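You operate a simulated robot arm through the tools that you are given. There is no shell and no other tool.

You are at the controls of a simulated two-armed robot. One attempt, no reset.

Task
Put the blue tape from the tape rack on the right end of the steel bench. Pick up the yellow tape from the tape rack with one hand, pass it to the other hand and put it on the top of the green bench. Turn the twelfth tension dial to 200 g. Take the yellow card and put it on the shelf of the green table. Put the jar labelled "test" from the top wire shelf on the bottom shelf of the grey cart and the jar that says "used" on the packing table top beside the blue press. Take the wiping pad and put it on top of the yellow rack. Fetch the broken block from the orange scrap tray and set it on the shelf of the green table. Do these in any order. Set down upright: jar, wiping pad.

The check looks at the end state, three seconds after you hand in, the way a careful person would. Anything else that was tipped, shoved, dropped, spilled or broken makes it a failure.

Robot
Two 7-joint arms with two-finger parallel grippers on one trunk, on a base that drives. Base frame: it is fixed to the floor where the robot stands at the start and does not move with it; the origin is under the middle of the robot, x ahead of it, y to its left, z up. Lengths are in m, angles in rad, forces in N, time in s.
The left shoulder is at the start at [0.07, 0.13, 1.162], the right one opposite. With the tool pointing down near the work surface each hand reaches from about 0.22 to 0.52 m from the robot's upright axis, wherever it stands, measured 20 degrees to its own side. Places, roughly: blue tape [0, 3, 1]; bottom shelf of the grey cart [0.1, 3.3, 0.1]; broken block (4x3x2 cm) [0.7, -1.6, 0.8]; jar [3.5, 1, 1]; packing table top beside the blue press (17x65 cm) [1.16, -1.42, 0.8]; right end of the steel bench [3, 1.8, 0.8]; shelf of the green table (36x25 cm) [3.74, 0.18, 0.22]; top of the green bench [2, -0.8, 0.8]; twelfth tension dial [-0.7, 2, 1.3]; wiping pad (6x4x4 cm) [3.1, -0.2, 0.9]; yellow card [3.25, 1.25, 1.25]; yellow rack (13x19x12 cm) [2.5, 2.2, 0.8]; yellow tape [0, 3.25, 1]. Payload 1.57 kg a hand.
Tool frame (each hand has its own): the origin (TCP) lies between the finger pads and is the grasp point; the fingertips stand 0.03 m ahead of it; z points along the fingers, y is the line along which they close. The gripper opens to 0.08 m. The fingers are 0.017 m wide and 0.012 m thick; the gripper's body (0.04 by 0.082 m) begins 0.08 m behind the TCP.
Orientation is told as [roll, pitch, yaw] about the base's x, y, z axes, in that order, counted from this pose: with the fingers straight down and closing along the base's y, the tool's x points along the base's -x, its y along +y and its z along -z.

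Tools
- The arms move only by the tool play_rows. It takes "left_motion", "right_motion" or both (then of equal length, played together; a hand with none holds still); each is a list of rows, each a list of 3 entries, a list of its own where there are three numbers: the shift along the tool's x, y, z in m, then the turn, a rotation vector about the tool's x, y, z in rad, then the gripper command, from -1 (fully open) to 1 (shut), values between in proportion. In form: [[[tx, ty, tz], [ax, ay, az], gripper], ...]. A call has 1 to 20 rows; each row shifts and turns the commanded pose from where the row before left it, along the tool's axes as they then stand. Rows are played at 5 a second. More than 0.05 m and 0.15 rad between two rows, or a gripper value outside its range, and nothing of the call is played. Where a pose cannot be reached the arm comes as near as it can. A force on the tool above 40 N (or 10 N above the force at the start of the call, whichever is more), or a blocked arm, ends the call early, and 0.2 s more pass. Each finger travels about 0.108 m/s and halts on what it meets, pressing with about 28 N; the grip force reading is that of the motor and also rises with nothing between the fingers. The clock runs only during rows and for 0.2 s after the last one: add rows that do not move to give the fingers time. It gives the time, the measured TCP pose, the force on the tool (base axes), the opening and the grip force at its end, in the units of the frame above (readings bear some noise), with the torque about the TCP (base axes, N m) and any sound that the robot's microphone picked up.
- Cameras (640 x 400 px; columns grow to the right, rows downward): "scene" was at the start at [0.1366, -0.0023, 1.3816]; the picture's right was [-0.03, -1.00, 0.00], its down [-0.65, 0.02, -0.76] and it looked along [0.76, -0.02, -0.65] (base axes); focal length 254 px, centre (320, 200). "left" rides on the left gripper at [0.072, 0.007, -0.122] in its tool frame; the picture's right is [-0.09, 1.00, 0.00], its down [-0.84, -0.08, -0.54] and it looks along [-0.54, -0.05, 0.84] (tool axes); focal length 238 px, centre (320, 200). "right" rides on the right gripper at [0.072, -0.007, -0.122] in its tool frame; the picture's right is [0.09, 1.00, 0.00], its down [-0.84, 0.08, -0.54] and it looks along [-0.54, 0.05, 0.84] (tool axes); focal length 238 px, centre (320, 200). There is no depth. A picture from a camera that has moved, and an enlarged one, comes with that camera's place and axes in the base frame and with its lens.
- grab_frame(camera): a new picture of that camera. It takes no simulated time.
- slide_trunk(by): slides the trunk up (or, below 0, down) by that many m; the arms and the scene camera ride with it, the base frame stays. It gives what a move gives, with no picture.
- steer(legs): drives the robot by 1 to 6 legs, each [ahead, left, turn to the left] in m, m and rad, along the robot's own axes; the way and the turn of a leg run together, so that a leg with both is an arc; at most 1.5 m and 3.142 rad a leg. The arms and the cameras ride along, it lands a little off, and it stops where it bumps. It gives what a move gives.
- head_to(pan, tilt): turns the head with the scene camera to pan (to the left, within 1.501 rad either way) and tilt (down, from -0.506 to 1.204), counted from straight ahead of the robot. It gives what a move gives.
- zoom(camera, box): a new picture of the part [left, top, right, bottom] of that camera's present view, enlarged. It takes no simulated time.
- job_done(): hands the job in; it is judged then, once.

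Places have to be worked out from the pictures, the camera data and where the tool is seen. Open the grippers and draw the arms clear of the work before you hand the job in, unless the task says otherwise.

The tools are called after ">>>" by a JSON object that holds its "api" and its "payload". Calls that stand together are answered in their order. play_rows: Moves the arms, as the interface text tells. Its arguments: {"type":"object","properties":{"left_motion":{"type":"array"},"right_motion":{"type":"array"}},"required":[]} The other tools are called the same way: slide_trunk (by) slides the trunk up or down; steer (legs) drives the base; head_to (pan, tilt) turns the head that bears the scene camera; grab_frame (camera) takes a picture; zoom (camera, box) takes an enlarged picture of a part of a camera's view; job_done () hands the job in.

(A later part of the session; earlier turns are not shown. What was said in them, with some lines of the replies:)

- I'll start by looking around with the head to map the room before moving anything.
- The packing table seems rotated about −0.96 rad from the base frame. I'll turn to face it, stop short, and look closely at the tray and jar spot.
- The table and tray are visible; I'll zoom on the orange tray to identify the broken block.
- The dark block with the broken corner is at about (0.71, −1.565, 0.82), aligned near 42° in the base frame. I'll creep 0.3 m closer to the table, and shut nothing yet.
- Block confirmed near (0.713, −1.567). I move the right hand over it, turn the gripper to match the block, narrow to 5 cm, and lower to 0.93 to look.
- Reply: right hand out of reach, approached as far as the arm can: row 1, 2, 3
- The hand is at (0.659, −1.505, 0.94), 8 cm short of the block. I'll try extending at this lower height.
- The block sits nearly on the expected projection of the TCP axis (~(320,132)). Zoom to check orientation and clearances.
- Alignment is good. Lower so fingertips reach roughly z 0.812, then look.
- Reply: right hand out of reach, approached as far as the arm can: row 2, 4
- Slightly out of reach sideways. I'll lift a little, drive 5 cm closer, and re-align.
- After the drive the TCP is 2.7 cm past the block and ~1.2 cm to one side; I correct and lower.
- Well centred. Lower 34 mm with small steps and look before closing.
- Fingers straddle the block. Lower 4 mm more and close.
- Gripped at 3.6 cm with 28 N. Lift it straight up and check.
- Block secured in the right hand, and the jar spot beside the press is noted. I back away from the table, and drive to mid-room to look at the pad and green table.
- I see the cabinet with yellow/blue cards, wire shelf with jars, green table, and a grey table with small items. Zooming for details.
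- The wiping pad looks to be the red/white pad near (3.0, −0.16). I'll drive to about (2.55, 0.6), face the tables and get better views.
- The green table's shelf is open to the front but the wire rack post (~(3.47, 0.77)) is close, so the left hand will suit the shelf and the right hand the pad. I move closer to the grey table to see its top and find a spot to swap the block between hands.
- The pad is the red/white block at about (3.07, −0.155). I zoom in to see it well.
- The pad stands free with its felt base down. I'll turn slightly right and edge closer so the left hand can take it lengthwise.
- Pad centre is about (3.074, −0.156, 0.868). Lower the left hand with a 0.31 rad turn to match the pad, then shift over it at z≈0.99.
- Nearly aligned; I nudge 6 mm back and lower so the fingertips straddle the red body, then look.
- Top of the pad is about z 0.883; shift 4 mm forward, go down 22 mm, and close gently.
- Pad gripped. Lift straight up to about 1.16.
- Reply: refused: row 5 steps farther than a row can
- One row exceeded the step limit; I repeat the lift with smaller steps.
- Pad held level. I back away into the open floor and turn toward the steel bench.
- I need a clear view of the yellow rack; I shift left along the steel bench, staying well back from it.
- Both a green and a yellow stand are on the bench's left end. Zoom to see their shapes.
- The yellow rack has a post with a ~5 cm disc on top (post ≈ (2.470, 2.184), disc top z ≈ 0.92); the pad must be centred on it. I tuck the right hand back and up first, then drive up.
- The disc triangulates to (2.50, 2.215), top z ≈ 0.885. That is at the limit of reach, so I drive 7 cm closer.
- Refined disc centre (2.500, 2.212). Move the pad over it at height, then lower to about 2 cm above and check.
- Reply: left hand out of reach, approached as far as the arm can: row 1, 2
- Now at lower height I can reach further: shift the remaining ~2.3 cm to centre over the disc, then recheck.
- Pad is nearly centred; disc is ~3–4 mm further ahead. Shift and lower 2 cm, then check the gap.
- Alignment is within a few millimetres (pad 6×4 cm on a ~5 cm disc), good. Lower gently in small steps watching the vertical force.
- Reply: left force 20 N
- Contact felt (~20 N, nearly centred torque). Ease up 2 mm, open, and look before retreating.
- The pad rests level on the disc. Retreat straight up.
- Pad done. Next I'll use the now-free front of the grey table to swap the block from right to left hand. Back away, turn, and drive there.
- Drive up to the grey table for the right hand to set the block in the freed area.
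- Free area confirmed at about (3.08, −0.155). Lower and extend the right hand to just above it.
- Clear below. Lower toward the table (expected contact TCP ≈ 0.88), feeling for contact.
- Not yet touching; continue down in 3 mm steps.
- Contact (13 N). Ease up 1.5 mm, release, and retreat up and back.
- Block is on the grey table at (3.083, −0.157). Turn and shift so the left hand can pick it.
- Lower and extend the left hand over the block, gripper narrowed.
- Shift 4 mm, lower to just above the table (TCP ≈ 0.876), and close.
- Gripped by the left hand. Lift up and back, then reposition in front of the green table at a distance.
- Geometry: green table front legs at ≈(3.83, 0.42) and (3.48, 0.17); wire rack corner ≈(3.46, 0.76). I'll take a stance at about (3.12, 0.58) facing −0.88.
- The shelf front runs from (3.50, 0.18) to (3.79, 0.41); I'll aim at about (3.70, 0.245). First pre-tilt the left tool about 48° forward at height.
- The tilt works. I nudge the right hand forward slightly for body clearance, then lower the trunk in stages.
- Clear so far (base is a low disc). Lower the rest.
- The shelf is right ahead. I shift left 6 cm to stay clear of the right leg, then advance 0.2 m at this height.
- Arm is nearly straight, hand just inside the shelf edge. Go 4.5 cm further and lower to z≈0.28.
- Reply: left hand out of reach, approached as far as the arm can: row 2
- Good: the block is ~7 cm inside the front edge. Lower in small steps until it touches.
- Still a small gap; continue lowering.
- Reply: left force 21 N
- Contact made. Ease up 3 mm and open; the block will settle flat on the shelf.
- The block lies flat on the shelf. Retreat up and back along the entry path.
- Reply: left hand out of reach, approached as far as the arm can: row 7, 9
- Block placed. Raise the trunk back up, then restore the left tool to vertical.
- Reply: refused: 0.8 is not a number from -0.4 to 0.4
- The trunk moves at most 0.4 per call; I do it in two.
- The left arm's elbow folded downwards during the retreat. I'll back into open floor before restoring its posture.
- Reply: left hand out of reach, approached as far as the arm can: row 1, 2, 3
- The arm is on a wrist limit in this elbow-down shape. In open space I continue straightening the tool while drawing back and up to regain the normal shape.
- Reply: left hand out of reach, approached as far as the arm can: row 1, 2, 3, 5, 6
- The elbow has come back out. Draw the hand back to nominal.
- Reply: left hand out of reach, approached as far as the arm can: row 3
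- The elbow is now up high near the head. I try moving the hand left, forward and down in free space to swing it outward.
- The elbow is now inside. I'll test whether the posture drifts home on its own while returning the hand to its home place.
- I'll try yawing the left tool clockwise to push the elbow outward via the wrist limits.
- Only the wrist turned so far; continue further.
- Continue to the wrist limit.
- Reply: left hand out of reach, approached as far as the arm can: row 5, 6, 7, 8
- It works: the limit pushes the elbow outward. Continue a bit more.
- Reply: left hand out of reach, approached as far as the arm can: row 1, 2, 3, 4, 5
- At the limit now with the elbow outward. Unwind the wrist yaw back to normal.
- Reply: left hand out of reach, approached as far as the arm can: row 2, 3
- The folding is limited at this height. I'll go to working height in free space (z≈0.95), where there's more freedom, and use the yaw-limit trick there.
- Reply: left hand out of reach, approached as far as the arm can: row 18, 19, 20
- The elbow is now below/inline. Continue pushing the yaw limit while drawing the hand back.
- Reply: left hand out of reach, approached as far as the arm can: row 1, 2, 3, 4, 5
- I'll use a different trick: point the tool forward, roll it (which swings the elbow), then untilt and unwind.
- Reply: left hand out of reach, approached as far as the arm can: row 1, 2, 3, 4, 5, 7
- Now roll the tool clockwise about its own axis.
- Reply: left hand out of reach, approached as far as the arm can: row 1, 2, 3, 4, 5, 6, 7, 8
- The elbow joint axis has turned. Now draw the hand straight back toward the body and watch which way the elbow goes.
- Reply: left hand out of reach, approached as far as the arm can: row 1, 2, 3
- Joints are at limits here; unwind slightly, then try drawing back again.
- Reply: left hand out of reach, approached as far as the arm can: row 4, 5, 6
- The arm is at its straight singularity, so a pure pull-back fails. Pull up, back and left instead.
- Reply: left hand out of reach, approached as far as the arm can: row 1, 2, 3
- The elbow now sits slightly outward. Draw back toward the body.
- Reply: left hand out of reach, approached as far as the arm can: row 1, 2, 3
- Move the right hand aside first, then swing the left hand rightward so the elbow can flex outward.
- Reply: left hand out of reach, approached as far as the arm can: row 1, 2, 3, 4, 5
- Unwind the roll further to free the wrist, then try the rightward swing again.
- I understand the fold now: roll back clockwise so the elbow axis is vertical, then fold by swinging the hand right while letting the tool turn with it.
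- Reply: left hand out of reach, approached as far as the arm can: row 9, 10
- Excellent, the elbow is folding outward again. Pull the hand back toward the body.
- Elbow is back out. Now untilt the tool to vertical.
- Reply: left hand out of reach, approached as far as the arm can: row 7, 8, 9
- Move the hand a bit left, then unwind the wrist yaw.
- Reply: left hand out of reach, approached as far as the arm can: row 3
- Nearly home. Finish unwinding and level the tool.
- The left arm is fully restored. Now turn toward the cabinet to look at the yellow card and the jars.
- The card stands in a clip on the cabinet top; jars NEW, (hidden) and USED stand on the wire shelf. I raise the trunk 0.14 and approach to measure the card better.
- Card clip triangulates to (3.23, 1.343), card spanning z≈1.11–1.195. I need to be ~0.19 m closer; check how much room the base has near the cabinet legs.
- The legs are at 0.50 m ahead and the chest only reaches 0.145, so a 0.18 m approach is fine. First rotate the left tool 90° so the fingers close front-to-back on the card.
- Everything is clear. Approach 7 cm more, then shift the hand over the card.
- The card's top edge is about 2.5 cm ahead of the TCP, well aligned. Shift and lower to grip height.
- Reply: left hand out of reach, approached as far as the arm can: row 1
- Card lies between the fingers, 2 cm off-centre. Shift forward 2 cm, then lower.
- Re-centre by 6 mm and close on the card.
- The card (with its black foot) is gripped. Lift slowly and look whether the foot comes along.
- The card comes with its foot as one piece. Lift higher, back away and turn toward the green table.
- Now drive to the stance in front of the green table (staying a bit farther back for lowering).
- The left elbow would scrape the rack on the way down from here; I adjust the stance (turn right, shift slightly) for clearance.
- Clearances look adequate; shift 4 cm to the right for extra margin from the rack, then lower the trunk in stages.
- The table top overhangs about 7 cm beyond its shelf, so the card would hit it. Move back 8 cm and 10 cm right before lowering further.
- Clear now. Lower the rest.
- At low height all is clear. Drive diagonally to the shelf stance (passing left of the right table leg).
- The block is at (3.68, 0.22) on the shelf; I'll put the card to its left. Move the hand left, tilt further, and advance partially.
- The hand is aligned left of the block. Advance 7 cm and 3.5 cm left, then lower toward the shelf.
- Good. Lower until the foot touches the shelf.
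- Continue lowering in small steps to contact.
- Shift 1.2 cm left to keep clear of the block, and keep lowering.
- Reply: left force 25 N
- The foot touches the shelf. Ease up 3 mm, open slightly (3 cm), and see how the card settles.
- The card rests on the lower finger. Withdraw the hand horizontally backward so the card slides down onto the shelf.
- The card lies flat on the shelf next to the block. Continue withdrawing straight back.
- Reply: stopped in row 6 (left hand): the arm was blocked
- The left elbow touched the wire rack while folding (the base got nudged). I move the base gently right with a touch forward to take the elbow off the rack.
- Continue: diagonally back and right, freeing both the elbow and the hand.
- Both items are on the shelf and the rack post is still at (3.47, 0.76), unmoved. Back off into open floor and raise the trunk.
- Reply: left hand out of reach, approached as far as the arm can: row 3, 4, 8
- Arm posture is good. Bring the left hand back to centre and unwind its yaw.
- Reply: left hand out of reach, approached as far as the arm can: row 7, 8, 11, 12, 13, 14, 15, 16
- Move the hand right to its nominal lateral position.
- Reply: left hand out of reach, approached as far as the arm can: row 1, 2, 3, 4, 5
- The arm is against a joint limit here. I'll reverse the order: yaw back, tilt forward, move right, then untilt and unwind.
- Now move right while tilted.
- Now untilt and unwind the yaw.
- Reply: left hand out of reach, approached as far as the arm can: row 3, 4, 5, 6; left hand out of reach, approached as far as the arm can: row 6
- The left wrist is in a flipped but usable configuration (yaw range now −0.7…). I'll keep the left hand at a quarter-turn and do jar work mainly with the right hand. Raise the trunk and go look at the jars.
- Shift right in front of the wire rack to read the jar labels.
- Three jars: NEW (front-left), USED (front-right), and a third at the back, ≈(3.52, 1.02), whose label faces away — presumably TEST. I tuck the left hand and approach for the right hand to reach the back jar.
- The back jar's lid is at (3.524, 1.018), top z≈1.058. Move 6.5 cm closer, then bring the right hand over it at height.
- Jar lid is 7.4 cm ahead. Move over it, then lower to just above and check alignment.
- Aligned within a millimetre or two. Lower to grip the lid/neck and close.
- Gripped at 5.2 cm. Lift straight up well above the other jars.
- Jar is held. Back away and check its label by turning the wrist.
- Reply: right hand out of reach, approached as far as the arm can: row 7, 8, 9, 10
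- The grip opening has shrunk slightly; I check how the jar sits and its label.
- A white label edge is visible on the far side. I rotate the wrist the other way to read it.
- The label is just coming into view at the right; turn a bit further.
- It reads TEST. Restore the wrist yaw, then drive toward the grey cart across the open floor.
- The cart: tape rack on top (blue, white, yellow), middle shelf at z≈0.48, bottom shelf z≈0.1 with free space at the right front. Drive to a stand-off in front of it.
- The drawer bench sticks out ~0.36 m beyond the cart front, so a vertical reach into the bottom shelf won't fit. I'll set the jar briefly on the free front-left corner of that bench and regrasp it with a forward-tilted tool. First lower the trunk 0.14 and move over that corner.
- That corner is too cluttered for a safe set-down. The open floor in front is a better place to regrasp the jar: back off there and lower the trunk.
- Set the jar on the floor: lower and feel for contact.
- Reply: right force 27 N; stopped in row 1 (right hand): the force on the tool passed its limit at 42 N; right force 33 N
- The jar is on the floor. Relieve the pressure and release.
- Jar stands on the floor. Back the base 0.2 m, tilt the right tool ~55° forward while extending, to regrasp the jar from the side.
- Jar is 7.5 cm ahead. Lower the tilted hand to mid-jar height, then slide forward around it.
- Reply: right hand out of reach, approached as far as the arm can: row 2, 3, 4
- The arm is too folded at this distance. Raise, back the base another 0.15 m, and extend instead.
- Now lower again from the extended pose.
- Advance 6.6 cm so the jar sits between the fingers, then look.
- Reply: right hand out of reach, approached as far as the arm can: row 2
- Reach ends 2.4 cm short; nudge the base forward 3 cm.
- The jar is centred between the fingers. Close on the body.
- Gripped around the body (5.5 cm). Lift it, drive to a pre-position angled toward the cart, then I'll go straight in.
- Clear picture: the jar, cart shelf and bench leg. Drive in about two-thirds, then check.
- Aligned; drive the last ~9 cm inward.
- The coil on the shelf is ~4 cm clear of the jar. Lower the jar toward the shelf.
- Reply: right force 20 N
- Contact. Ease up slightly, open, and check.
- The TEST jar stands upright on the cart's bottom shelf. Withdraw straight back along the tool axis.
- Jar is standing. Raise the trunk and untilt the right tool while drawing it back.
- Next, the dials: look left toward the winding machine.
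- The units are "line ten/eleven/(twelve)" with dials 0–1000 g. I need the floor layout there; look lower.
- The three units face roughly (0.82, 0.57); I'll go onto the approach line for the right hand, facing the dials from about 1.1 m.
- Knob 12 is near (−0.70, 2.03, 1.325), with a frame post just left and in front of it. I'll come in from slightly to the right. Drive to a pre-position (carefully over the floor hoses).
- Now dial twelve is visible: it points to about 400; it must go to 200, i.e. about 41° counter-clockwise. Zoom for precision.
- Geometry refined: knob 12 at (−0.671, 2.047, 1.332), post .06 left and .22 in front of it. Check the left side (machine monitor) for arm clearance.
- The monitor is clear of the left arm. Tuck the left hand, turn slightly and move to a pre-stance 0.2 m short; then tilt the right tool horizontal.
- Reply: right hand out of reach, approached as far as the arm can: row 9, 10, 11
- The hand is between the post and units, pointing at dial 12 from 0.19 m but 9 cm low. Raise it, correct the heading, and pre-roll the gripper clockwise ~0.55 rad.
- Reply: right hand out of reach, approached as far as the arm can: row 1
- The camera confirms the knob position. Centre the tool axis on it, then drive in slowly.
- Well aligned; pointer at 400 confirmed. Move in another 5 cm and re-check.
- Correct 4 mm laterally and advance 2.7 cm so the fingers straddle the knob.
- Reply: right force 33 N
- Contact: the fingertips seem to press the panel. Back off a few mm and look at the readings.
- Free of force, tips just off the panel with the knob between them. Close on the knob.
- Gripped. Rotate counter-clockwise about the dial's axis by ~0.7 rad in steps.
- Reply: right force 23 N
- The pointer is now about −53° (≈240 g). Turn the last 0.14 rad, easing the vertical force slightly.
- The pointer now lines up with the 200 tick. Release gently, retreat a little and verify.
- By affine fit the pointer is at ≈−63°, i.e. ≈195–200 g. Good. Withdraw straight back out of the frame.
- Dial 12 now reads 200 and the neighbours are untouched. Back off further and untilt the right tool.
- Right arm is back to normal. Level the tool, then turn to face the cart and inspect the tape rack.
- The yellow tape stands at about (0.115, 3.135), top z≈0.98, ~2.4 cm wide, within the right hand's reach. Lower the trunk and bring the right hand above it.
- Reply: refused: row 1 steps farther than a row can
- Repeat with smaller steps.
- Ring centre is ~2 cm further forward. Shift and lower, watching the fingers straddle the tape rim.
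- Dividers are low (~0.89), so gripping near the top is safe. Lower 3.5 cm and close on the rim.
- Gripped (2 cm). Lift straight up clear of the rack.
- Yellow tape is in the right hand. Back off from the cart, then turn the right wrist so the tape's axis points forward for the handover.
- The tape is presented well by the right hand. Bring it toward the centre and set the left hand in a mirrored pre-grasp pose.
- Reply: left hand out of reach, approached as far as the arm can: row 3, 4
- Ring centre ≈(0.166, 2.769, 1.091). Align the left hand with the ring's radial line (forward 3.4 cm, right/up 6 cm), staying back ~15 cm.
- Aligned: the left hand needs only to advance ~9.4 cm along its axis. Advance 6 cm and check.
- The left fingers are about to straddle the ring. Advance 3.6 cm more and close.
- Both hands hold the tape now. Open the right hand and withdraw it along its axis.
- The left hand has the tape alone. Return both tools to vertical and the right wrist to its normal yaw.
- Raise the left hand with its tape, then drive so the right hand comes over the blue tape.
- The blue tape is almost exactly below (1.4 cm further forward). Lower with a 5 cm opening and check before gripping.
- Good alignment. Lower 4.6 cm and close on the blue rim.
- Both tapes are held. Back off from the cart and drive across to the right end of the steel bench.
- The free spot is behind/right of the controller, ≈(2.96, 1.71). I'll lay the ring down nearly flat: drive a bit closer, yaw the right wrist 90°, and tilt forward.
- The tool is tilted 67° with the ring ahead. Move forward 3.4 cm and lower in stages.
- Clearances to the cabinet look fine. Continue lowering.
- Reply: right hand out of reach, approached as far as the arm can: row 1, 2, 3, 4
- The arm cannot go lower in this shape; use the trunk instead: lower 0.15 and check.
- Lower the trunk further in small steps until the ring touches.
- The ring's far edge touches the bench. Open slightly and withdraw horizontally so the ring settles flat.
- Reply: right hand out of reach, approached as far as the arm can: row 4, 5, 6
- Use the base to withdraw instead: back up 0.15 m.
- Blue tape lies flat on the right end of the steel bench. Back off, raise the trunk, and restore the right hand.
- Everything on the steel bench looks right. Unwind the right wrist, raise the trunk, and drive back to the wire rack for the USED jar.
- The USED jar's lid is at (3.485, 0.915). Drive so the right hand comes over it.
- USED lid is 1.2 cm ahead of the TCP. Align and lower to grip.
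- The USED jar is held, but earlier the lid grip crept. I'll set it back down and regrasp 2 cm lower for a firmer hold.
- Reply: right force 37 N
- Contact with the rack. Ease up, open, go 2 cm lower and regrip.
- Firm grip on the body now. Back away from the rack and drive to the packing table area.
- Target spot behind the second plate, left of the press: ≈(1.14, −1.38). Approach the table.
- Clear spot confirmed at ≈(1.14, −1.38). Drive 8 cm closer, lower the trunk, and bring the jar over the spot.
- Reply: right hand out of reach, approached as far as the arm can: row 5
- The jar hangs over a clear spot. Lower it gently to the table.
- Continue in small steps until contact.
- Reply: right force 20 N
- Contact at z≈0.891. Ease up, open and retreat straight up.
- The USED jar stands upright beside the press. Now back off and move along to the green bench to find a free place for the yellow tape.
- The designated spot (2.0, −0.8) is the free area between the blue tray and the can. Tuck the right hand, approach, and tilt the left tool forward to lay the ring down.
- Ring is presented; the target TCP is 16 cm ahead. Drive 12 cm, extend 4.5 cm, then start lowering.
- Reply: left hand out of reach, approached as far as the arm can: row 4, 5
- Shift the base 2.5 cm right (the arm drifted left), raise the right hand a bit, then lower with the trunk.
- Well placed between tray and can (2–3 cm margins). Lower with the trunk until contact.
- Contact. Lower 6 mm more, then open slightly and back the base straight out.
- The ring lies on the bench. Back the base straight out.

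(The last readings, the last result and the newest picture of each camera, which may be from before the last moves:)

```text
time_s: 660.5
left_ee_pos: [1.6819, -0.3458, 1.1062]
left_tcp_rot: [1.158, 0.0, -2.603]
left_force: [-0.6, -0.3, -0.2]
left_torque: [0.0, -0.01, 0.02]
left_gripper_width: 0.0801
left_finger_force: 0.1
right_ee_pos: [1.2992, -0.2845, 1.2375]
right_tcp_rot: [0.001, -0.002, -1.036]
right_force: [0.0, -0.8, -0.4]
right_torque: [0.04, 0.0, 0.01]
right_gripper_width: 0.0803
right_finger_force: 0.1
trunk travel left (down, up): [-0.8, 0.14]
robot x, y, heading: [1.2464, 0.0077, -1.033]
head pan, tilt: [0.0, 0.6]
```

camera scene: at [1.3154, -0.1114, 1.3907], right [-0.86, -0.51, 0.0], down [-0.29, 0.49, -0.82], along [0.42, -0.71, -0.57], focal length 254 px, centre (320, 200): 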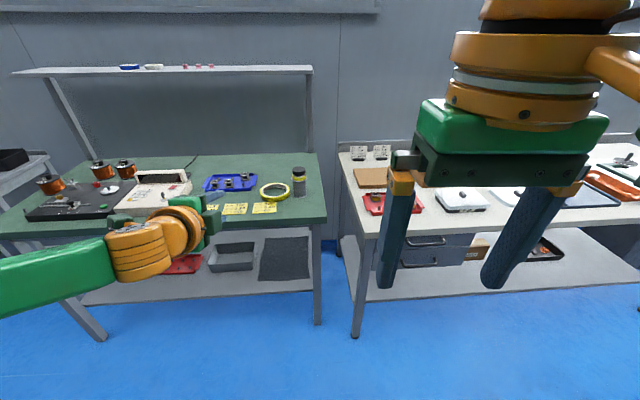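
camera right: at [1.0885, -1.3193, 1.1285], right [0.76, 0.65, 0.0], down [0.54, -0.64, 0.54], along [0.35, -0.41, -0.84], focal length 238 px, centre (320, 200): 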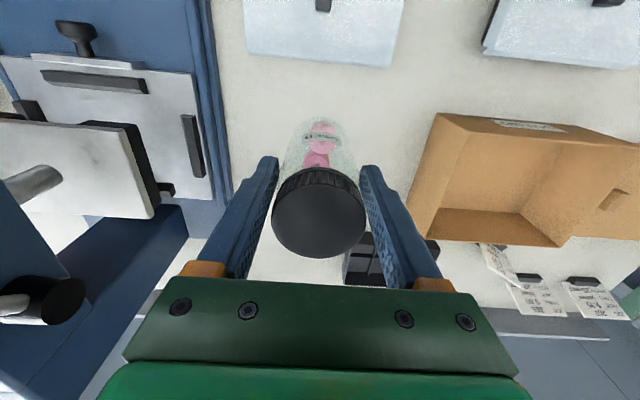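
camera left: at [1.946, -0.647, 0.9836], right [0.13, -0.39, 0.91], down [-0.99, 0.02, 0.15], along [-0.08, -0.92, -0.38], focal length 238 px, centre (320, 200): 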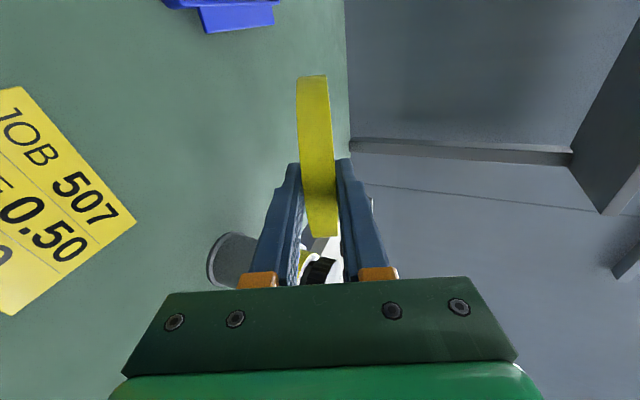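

The yellow tape lies flat on the green bench. One last look toward the green table shelf before handing in.

>>> {"api": "head_to", "payload": {"pan": 1.15, "tilt": 0.25}}

>>> {"api": "grab_frame", "payload": {"camera": "scene"}}

>>> {"api": "steer", "payload": {"legs": [[0, 0, 1.0], [0.6, 0.45, 0]]}}

>>> {"api": "head_to", "payload": {"pan": 0.0, "tilt": 0.35}}

>>> {"api": "grab_frame", "payload": {"camera": "scene"}}

```text
time_s: 661.9
left_ee_pos: [1.682, -0.3449, 1.1071]
left_tcp_rot: [1.159, -0.001, -2.603]
left_force: [-0.9, 0.3, 0.4]
left_torque: [0.01, -0.01, -0.04]
left_gripper_width: 0.0801
left_finger_force: 0.1
right_ee_pos: [1.2995, -0.2844, 1.2361]
right_tcp_rot: [0.002, -0.002, -1.036]
right_force: [0.4, -0.3, 1.2]
right_torque: [-0.01, 0.0, -0.04]
right_gripper_width: 0.08
right_finger_force: 0.1
trunk travel left (down, up): [-0.8, 0.14]
robot x, y, heading: [1.24, 0.0069, -1.036]
head pan, tilt: [1.15, 0.25]
```

```text
taken
camera scene: at [1.363, -0.0247, 1.4229], right [0.12, -0.99, 0.0], down [-0.25, -0.03, -0.97], along [0.96, 0.11, -0.25], focal length 254 px, centre (320, 200)
```

scene: 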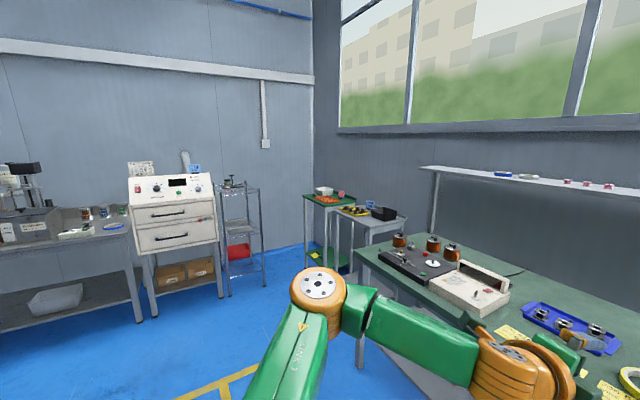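

```text
time_s: 668.5
left_ee_pos: [2.3828, 0.6234, 1.1079]
left_tcp_rot: [1.159, 0.001, -1.594]
left_force: [0.5, 0.6, -0.2]
left_torque: [0.02, 0.0, -0.01]
left_gripper_width: 0.08
left_finger_force: 0.1
right_ee_pos: [2.1289, 0.3317, 1.2372]
right_tcp_rot: [0.0, -0.003, -0.028]
right_force: [0.0, 0.6, 0.5]
right_torque: [-0.02, -0.03, 0.0]
right_gripper_width: 0.0799
right_finger_force: 0.1
trunk travel left (down, up): [-0.8, 0.14]
robot x, y, heading: [1.8528, 0.4439, -0.027]
head pan, tilt: [1.15, 0.25]
```

```text
time_s: 669.8
left_ee_pos: [2.3851, 0.6233, 1.1059]
left_tcp_rot: [1.161, 0.0, -1.594]
left_force: [-0.4, 0.2, -0.6]
left_torque: [0.01, 0.0, -0.01]
left_gripper_width: 0.08
left_finger_force: 0.2
right_ee_pos: [2.1283, 0.3338, 1.2373]
right_tcp_rot: [0.002, -0.002, -0.029]
right_force: [-0.8, -0.1, -0.2]
right_torque: [0.01, -0.01, -0.01]
right_gripper_width: 0.08
right_finger_force: 0.0
trunk travel left (down, up): [-0.8, 0.14]
robot x, y, heading: [1.8482, 0.4391, -0.032]
head pan, tilt: [0.0, 0.351]
```

```text
taken
camera scene: at [1.9966, 0.4378, 1.4135], right [-0.03, -1.0, 0.0], down [-0.34, 0.01, -0.94], along [0.94, -0.02, -0.34], focal length 254 px, centre (320, 200)
```

scene: 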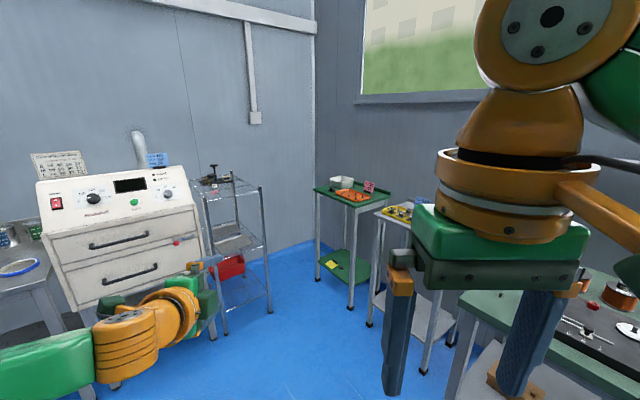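

>>> {"api": "zoom", "payload": {"camera": "scene", "box": [300, 170, 400, 330]}}

>>> {"api": "zoom", "payload": {"camera": "scene", "box": [180, 150, 290, 290]}}

```text
2.50 times, centred on (350, 250) of scene
camera zoom: at [1.9966, 0.4378, 1.4135], right [-0.03, -1.0, 0.0], down [-0.34, 0.01, -0.94], along [0.94, -0.02, -0.34], focal length 635 px, centre (245, 75)
```

zoom: 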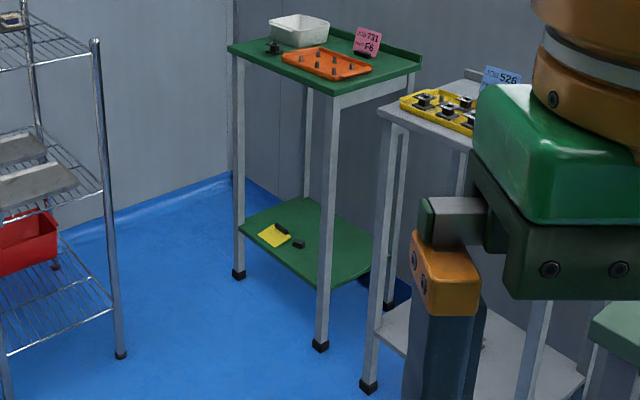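

```text
2.86 times, centred on (235, 220) of scene
camera zoom: at [1.9966, 0.4378, 1.4135], right [-0.03, -1.0, 0.0], down [-0.34, 0.01, -0.94], along [0.94, -0.02, -0.34], focal length 725 px, centre (563, 143)
```

zoom: 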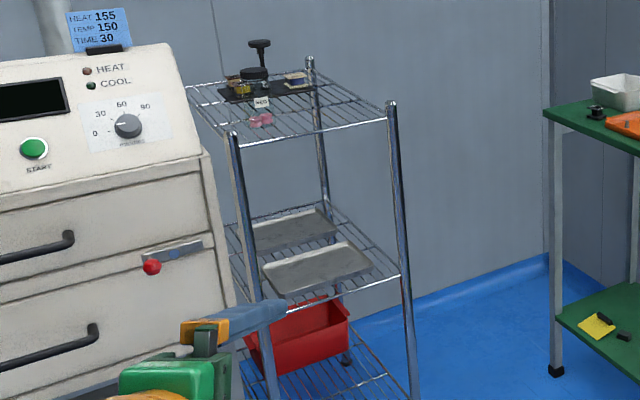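

The card and block are on the green table's shelf, and the NEW jar still stands on the rack. The other placements were checked as I made them. Both grippers are open and the arms are clear, so I'm handing in.

>>> {"api": "job_done", "payload": {}}

```text
The job is handed in.
```

I carried out all the tasks and handed the job in; I don't have the result of the check.

| Item | Where it ended up |
|---|---|
| Wiping pad | Upright on the disc at the top of the yellow rack |
| Broken block | On the shelf of the green table |
| Yellow card | Lying flat on the same shelf, beside the block. Its black foot came with it. |
| "Test" jar | Standing upright at the front of the grey cart's bottom shelf; I read the label before placing it |
| Twelfth tension dial | Turned from about 400 g to about 200 g, estimated from the camera views |
| Yellow tape | Picked up with the right hand, passed to the left, laid flat on the green bench between the blue tray and the can. Its front edge lies at or just over one of the yellow job cards. |
| Blue tape | Lying flat on the right end of the steel bench |
| "Used" jar | Standing upright on the packing table, between the blue press and the cardboard box |

- **Bump:** the left elbow touched the wire rack while I was drawing back after placing the card, and the robot's base was pushed slightly. The rack's front post measured in the same place afterwards, and the jars stayed standing.
- **Jar on the floor:** I set the "test" jar on the floor for a moment to get a better grip on it before placing it.

Both grippers were open and clear of the work at the end. The left tool was still tilted forward.
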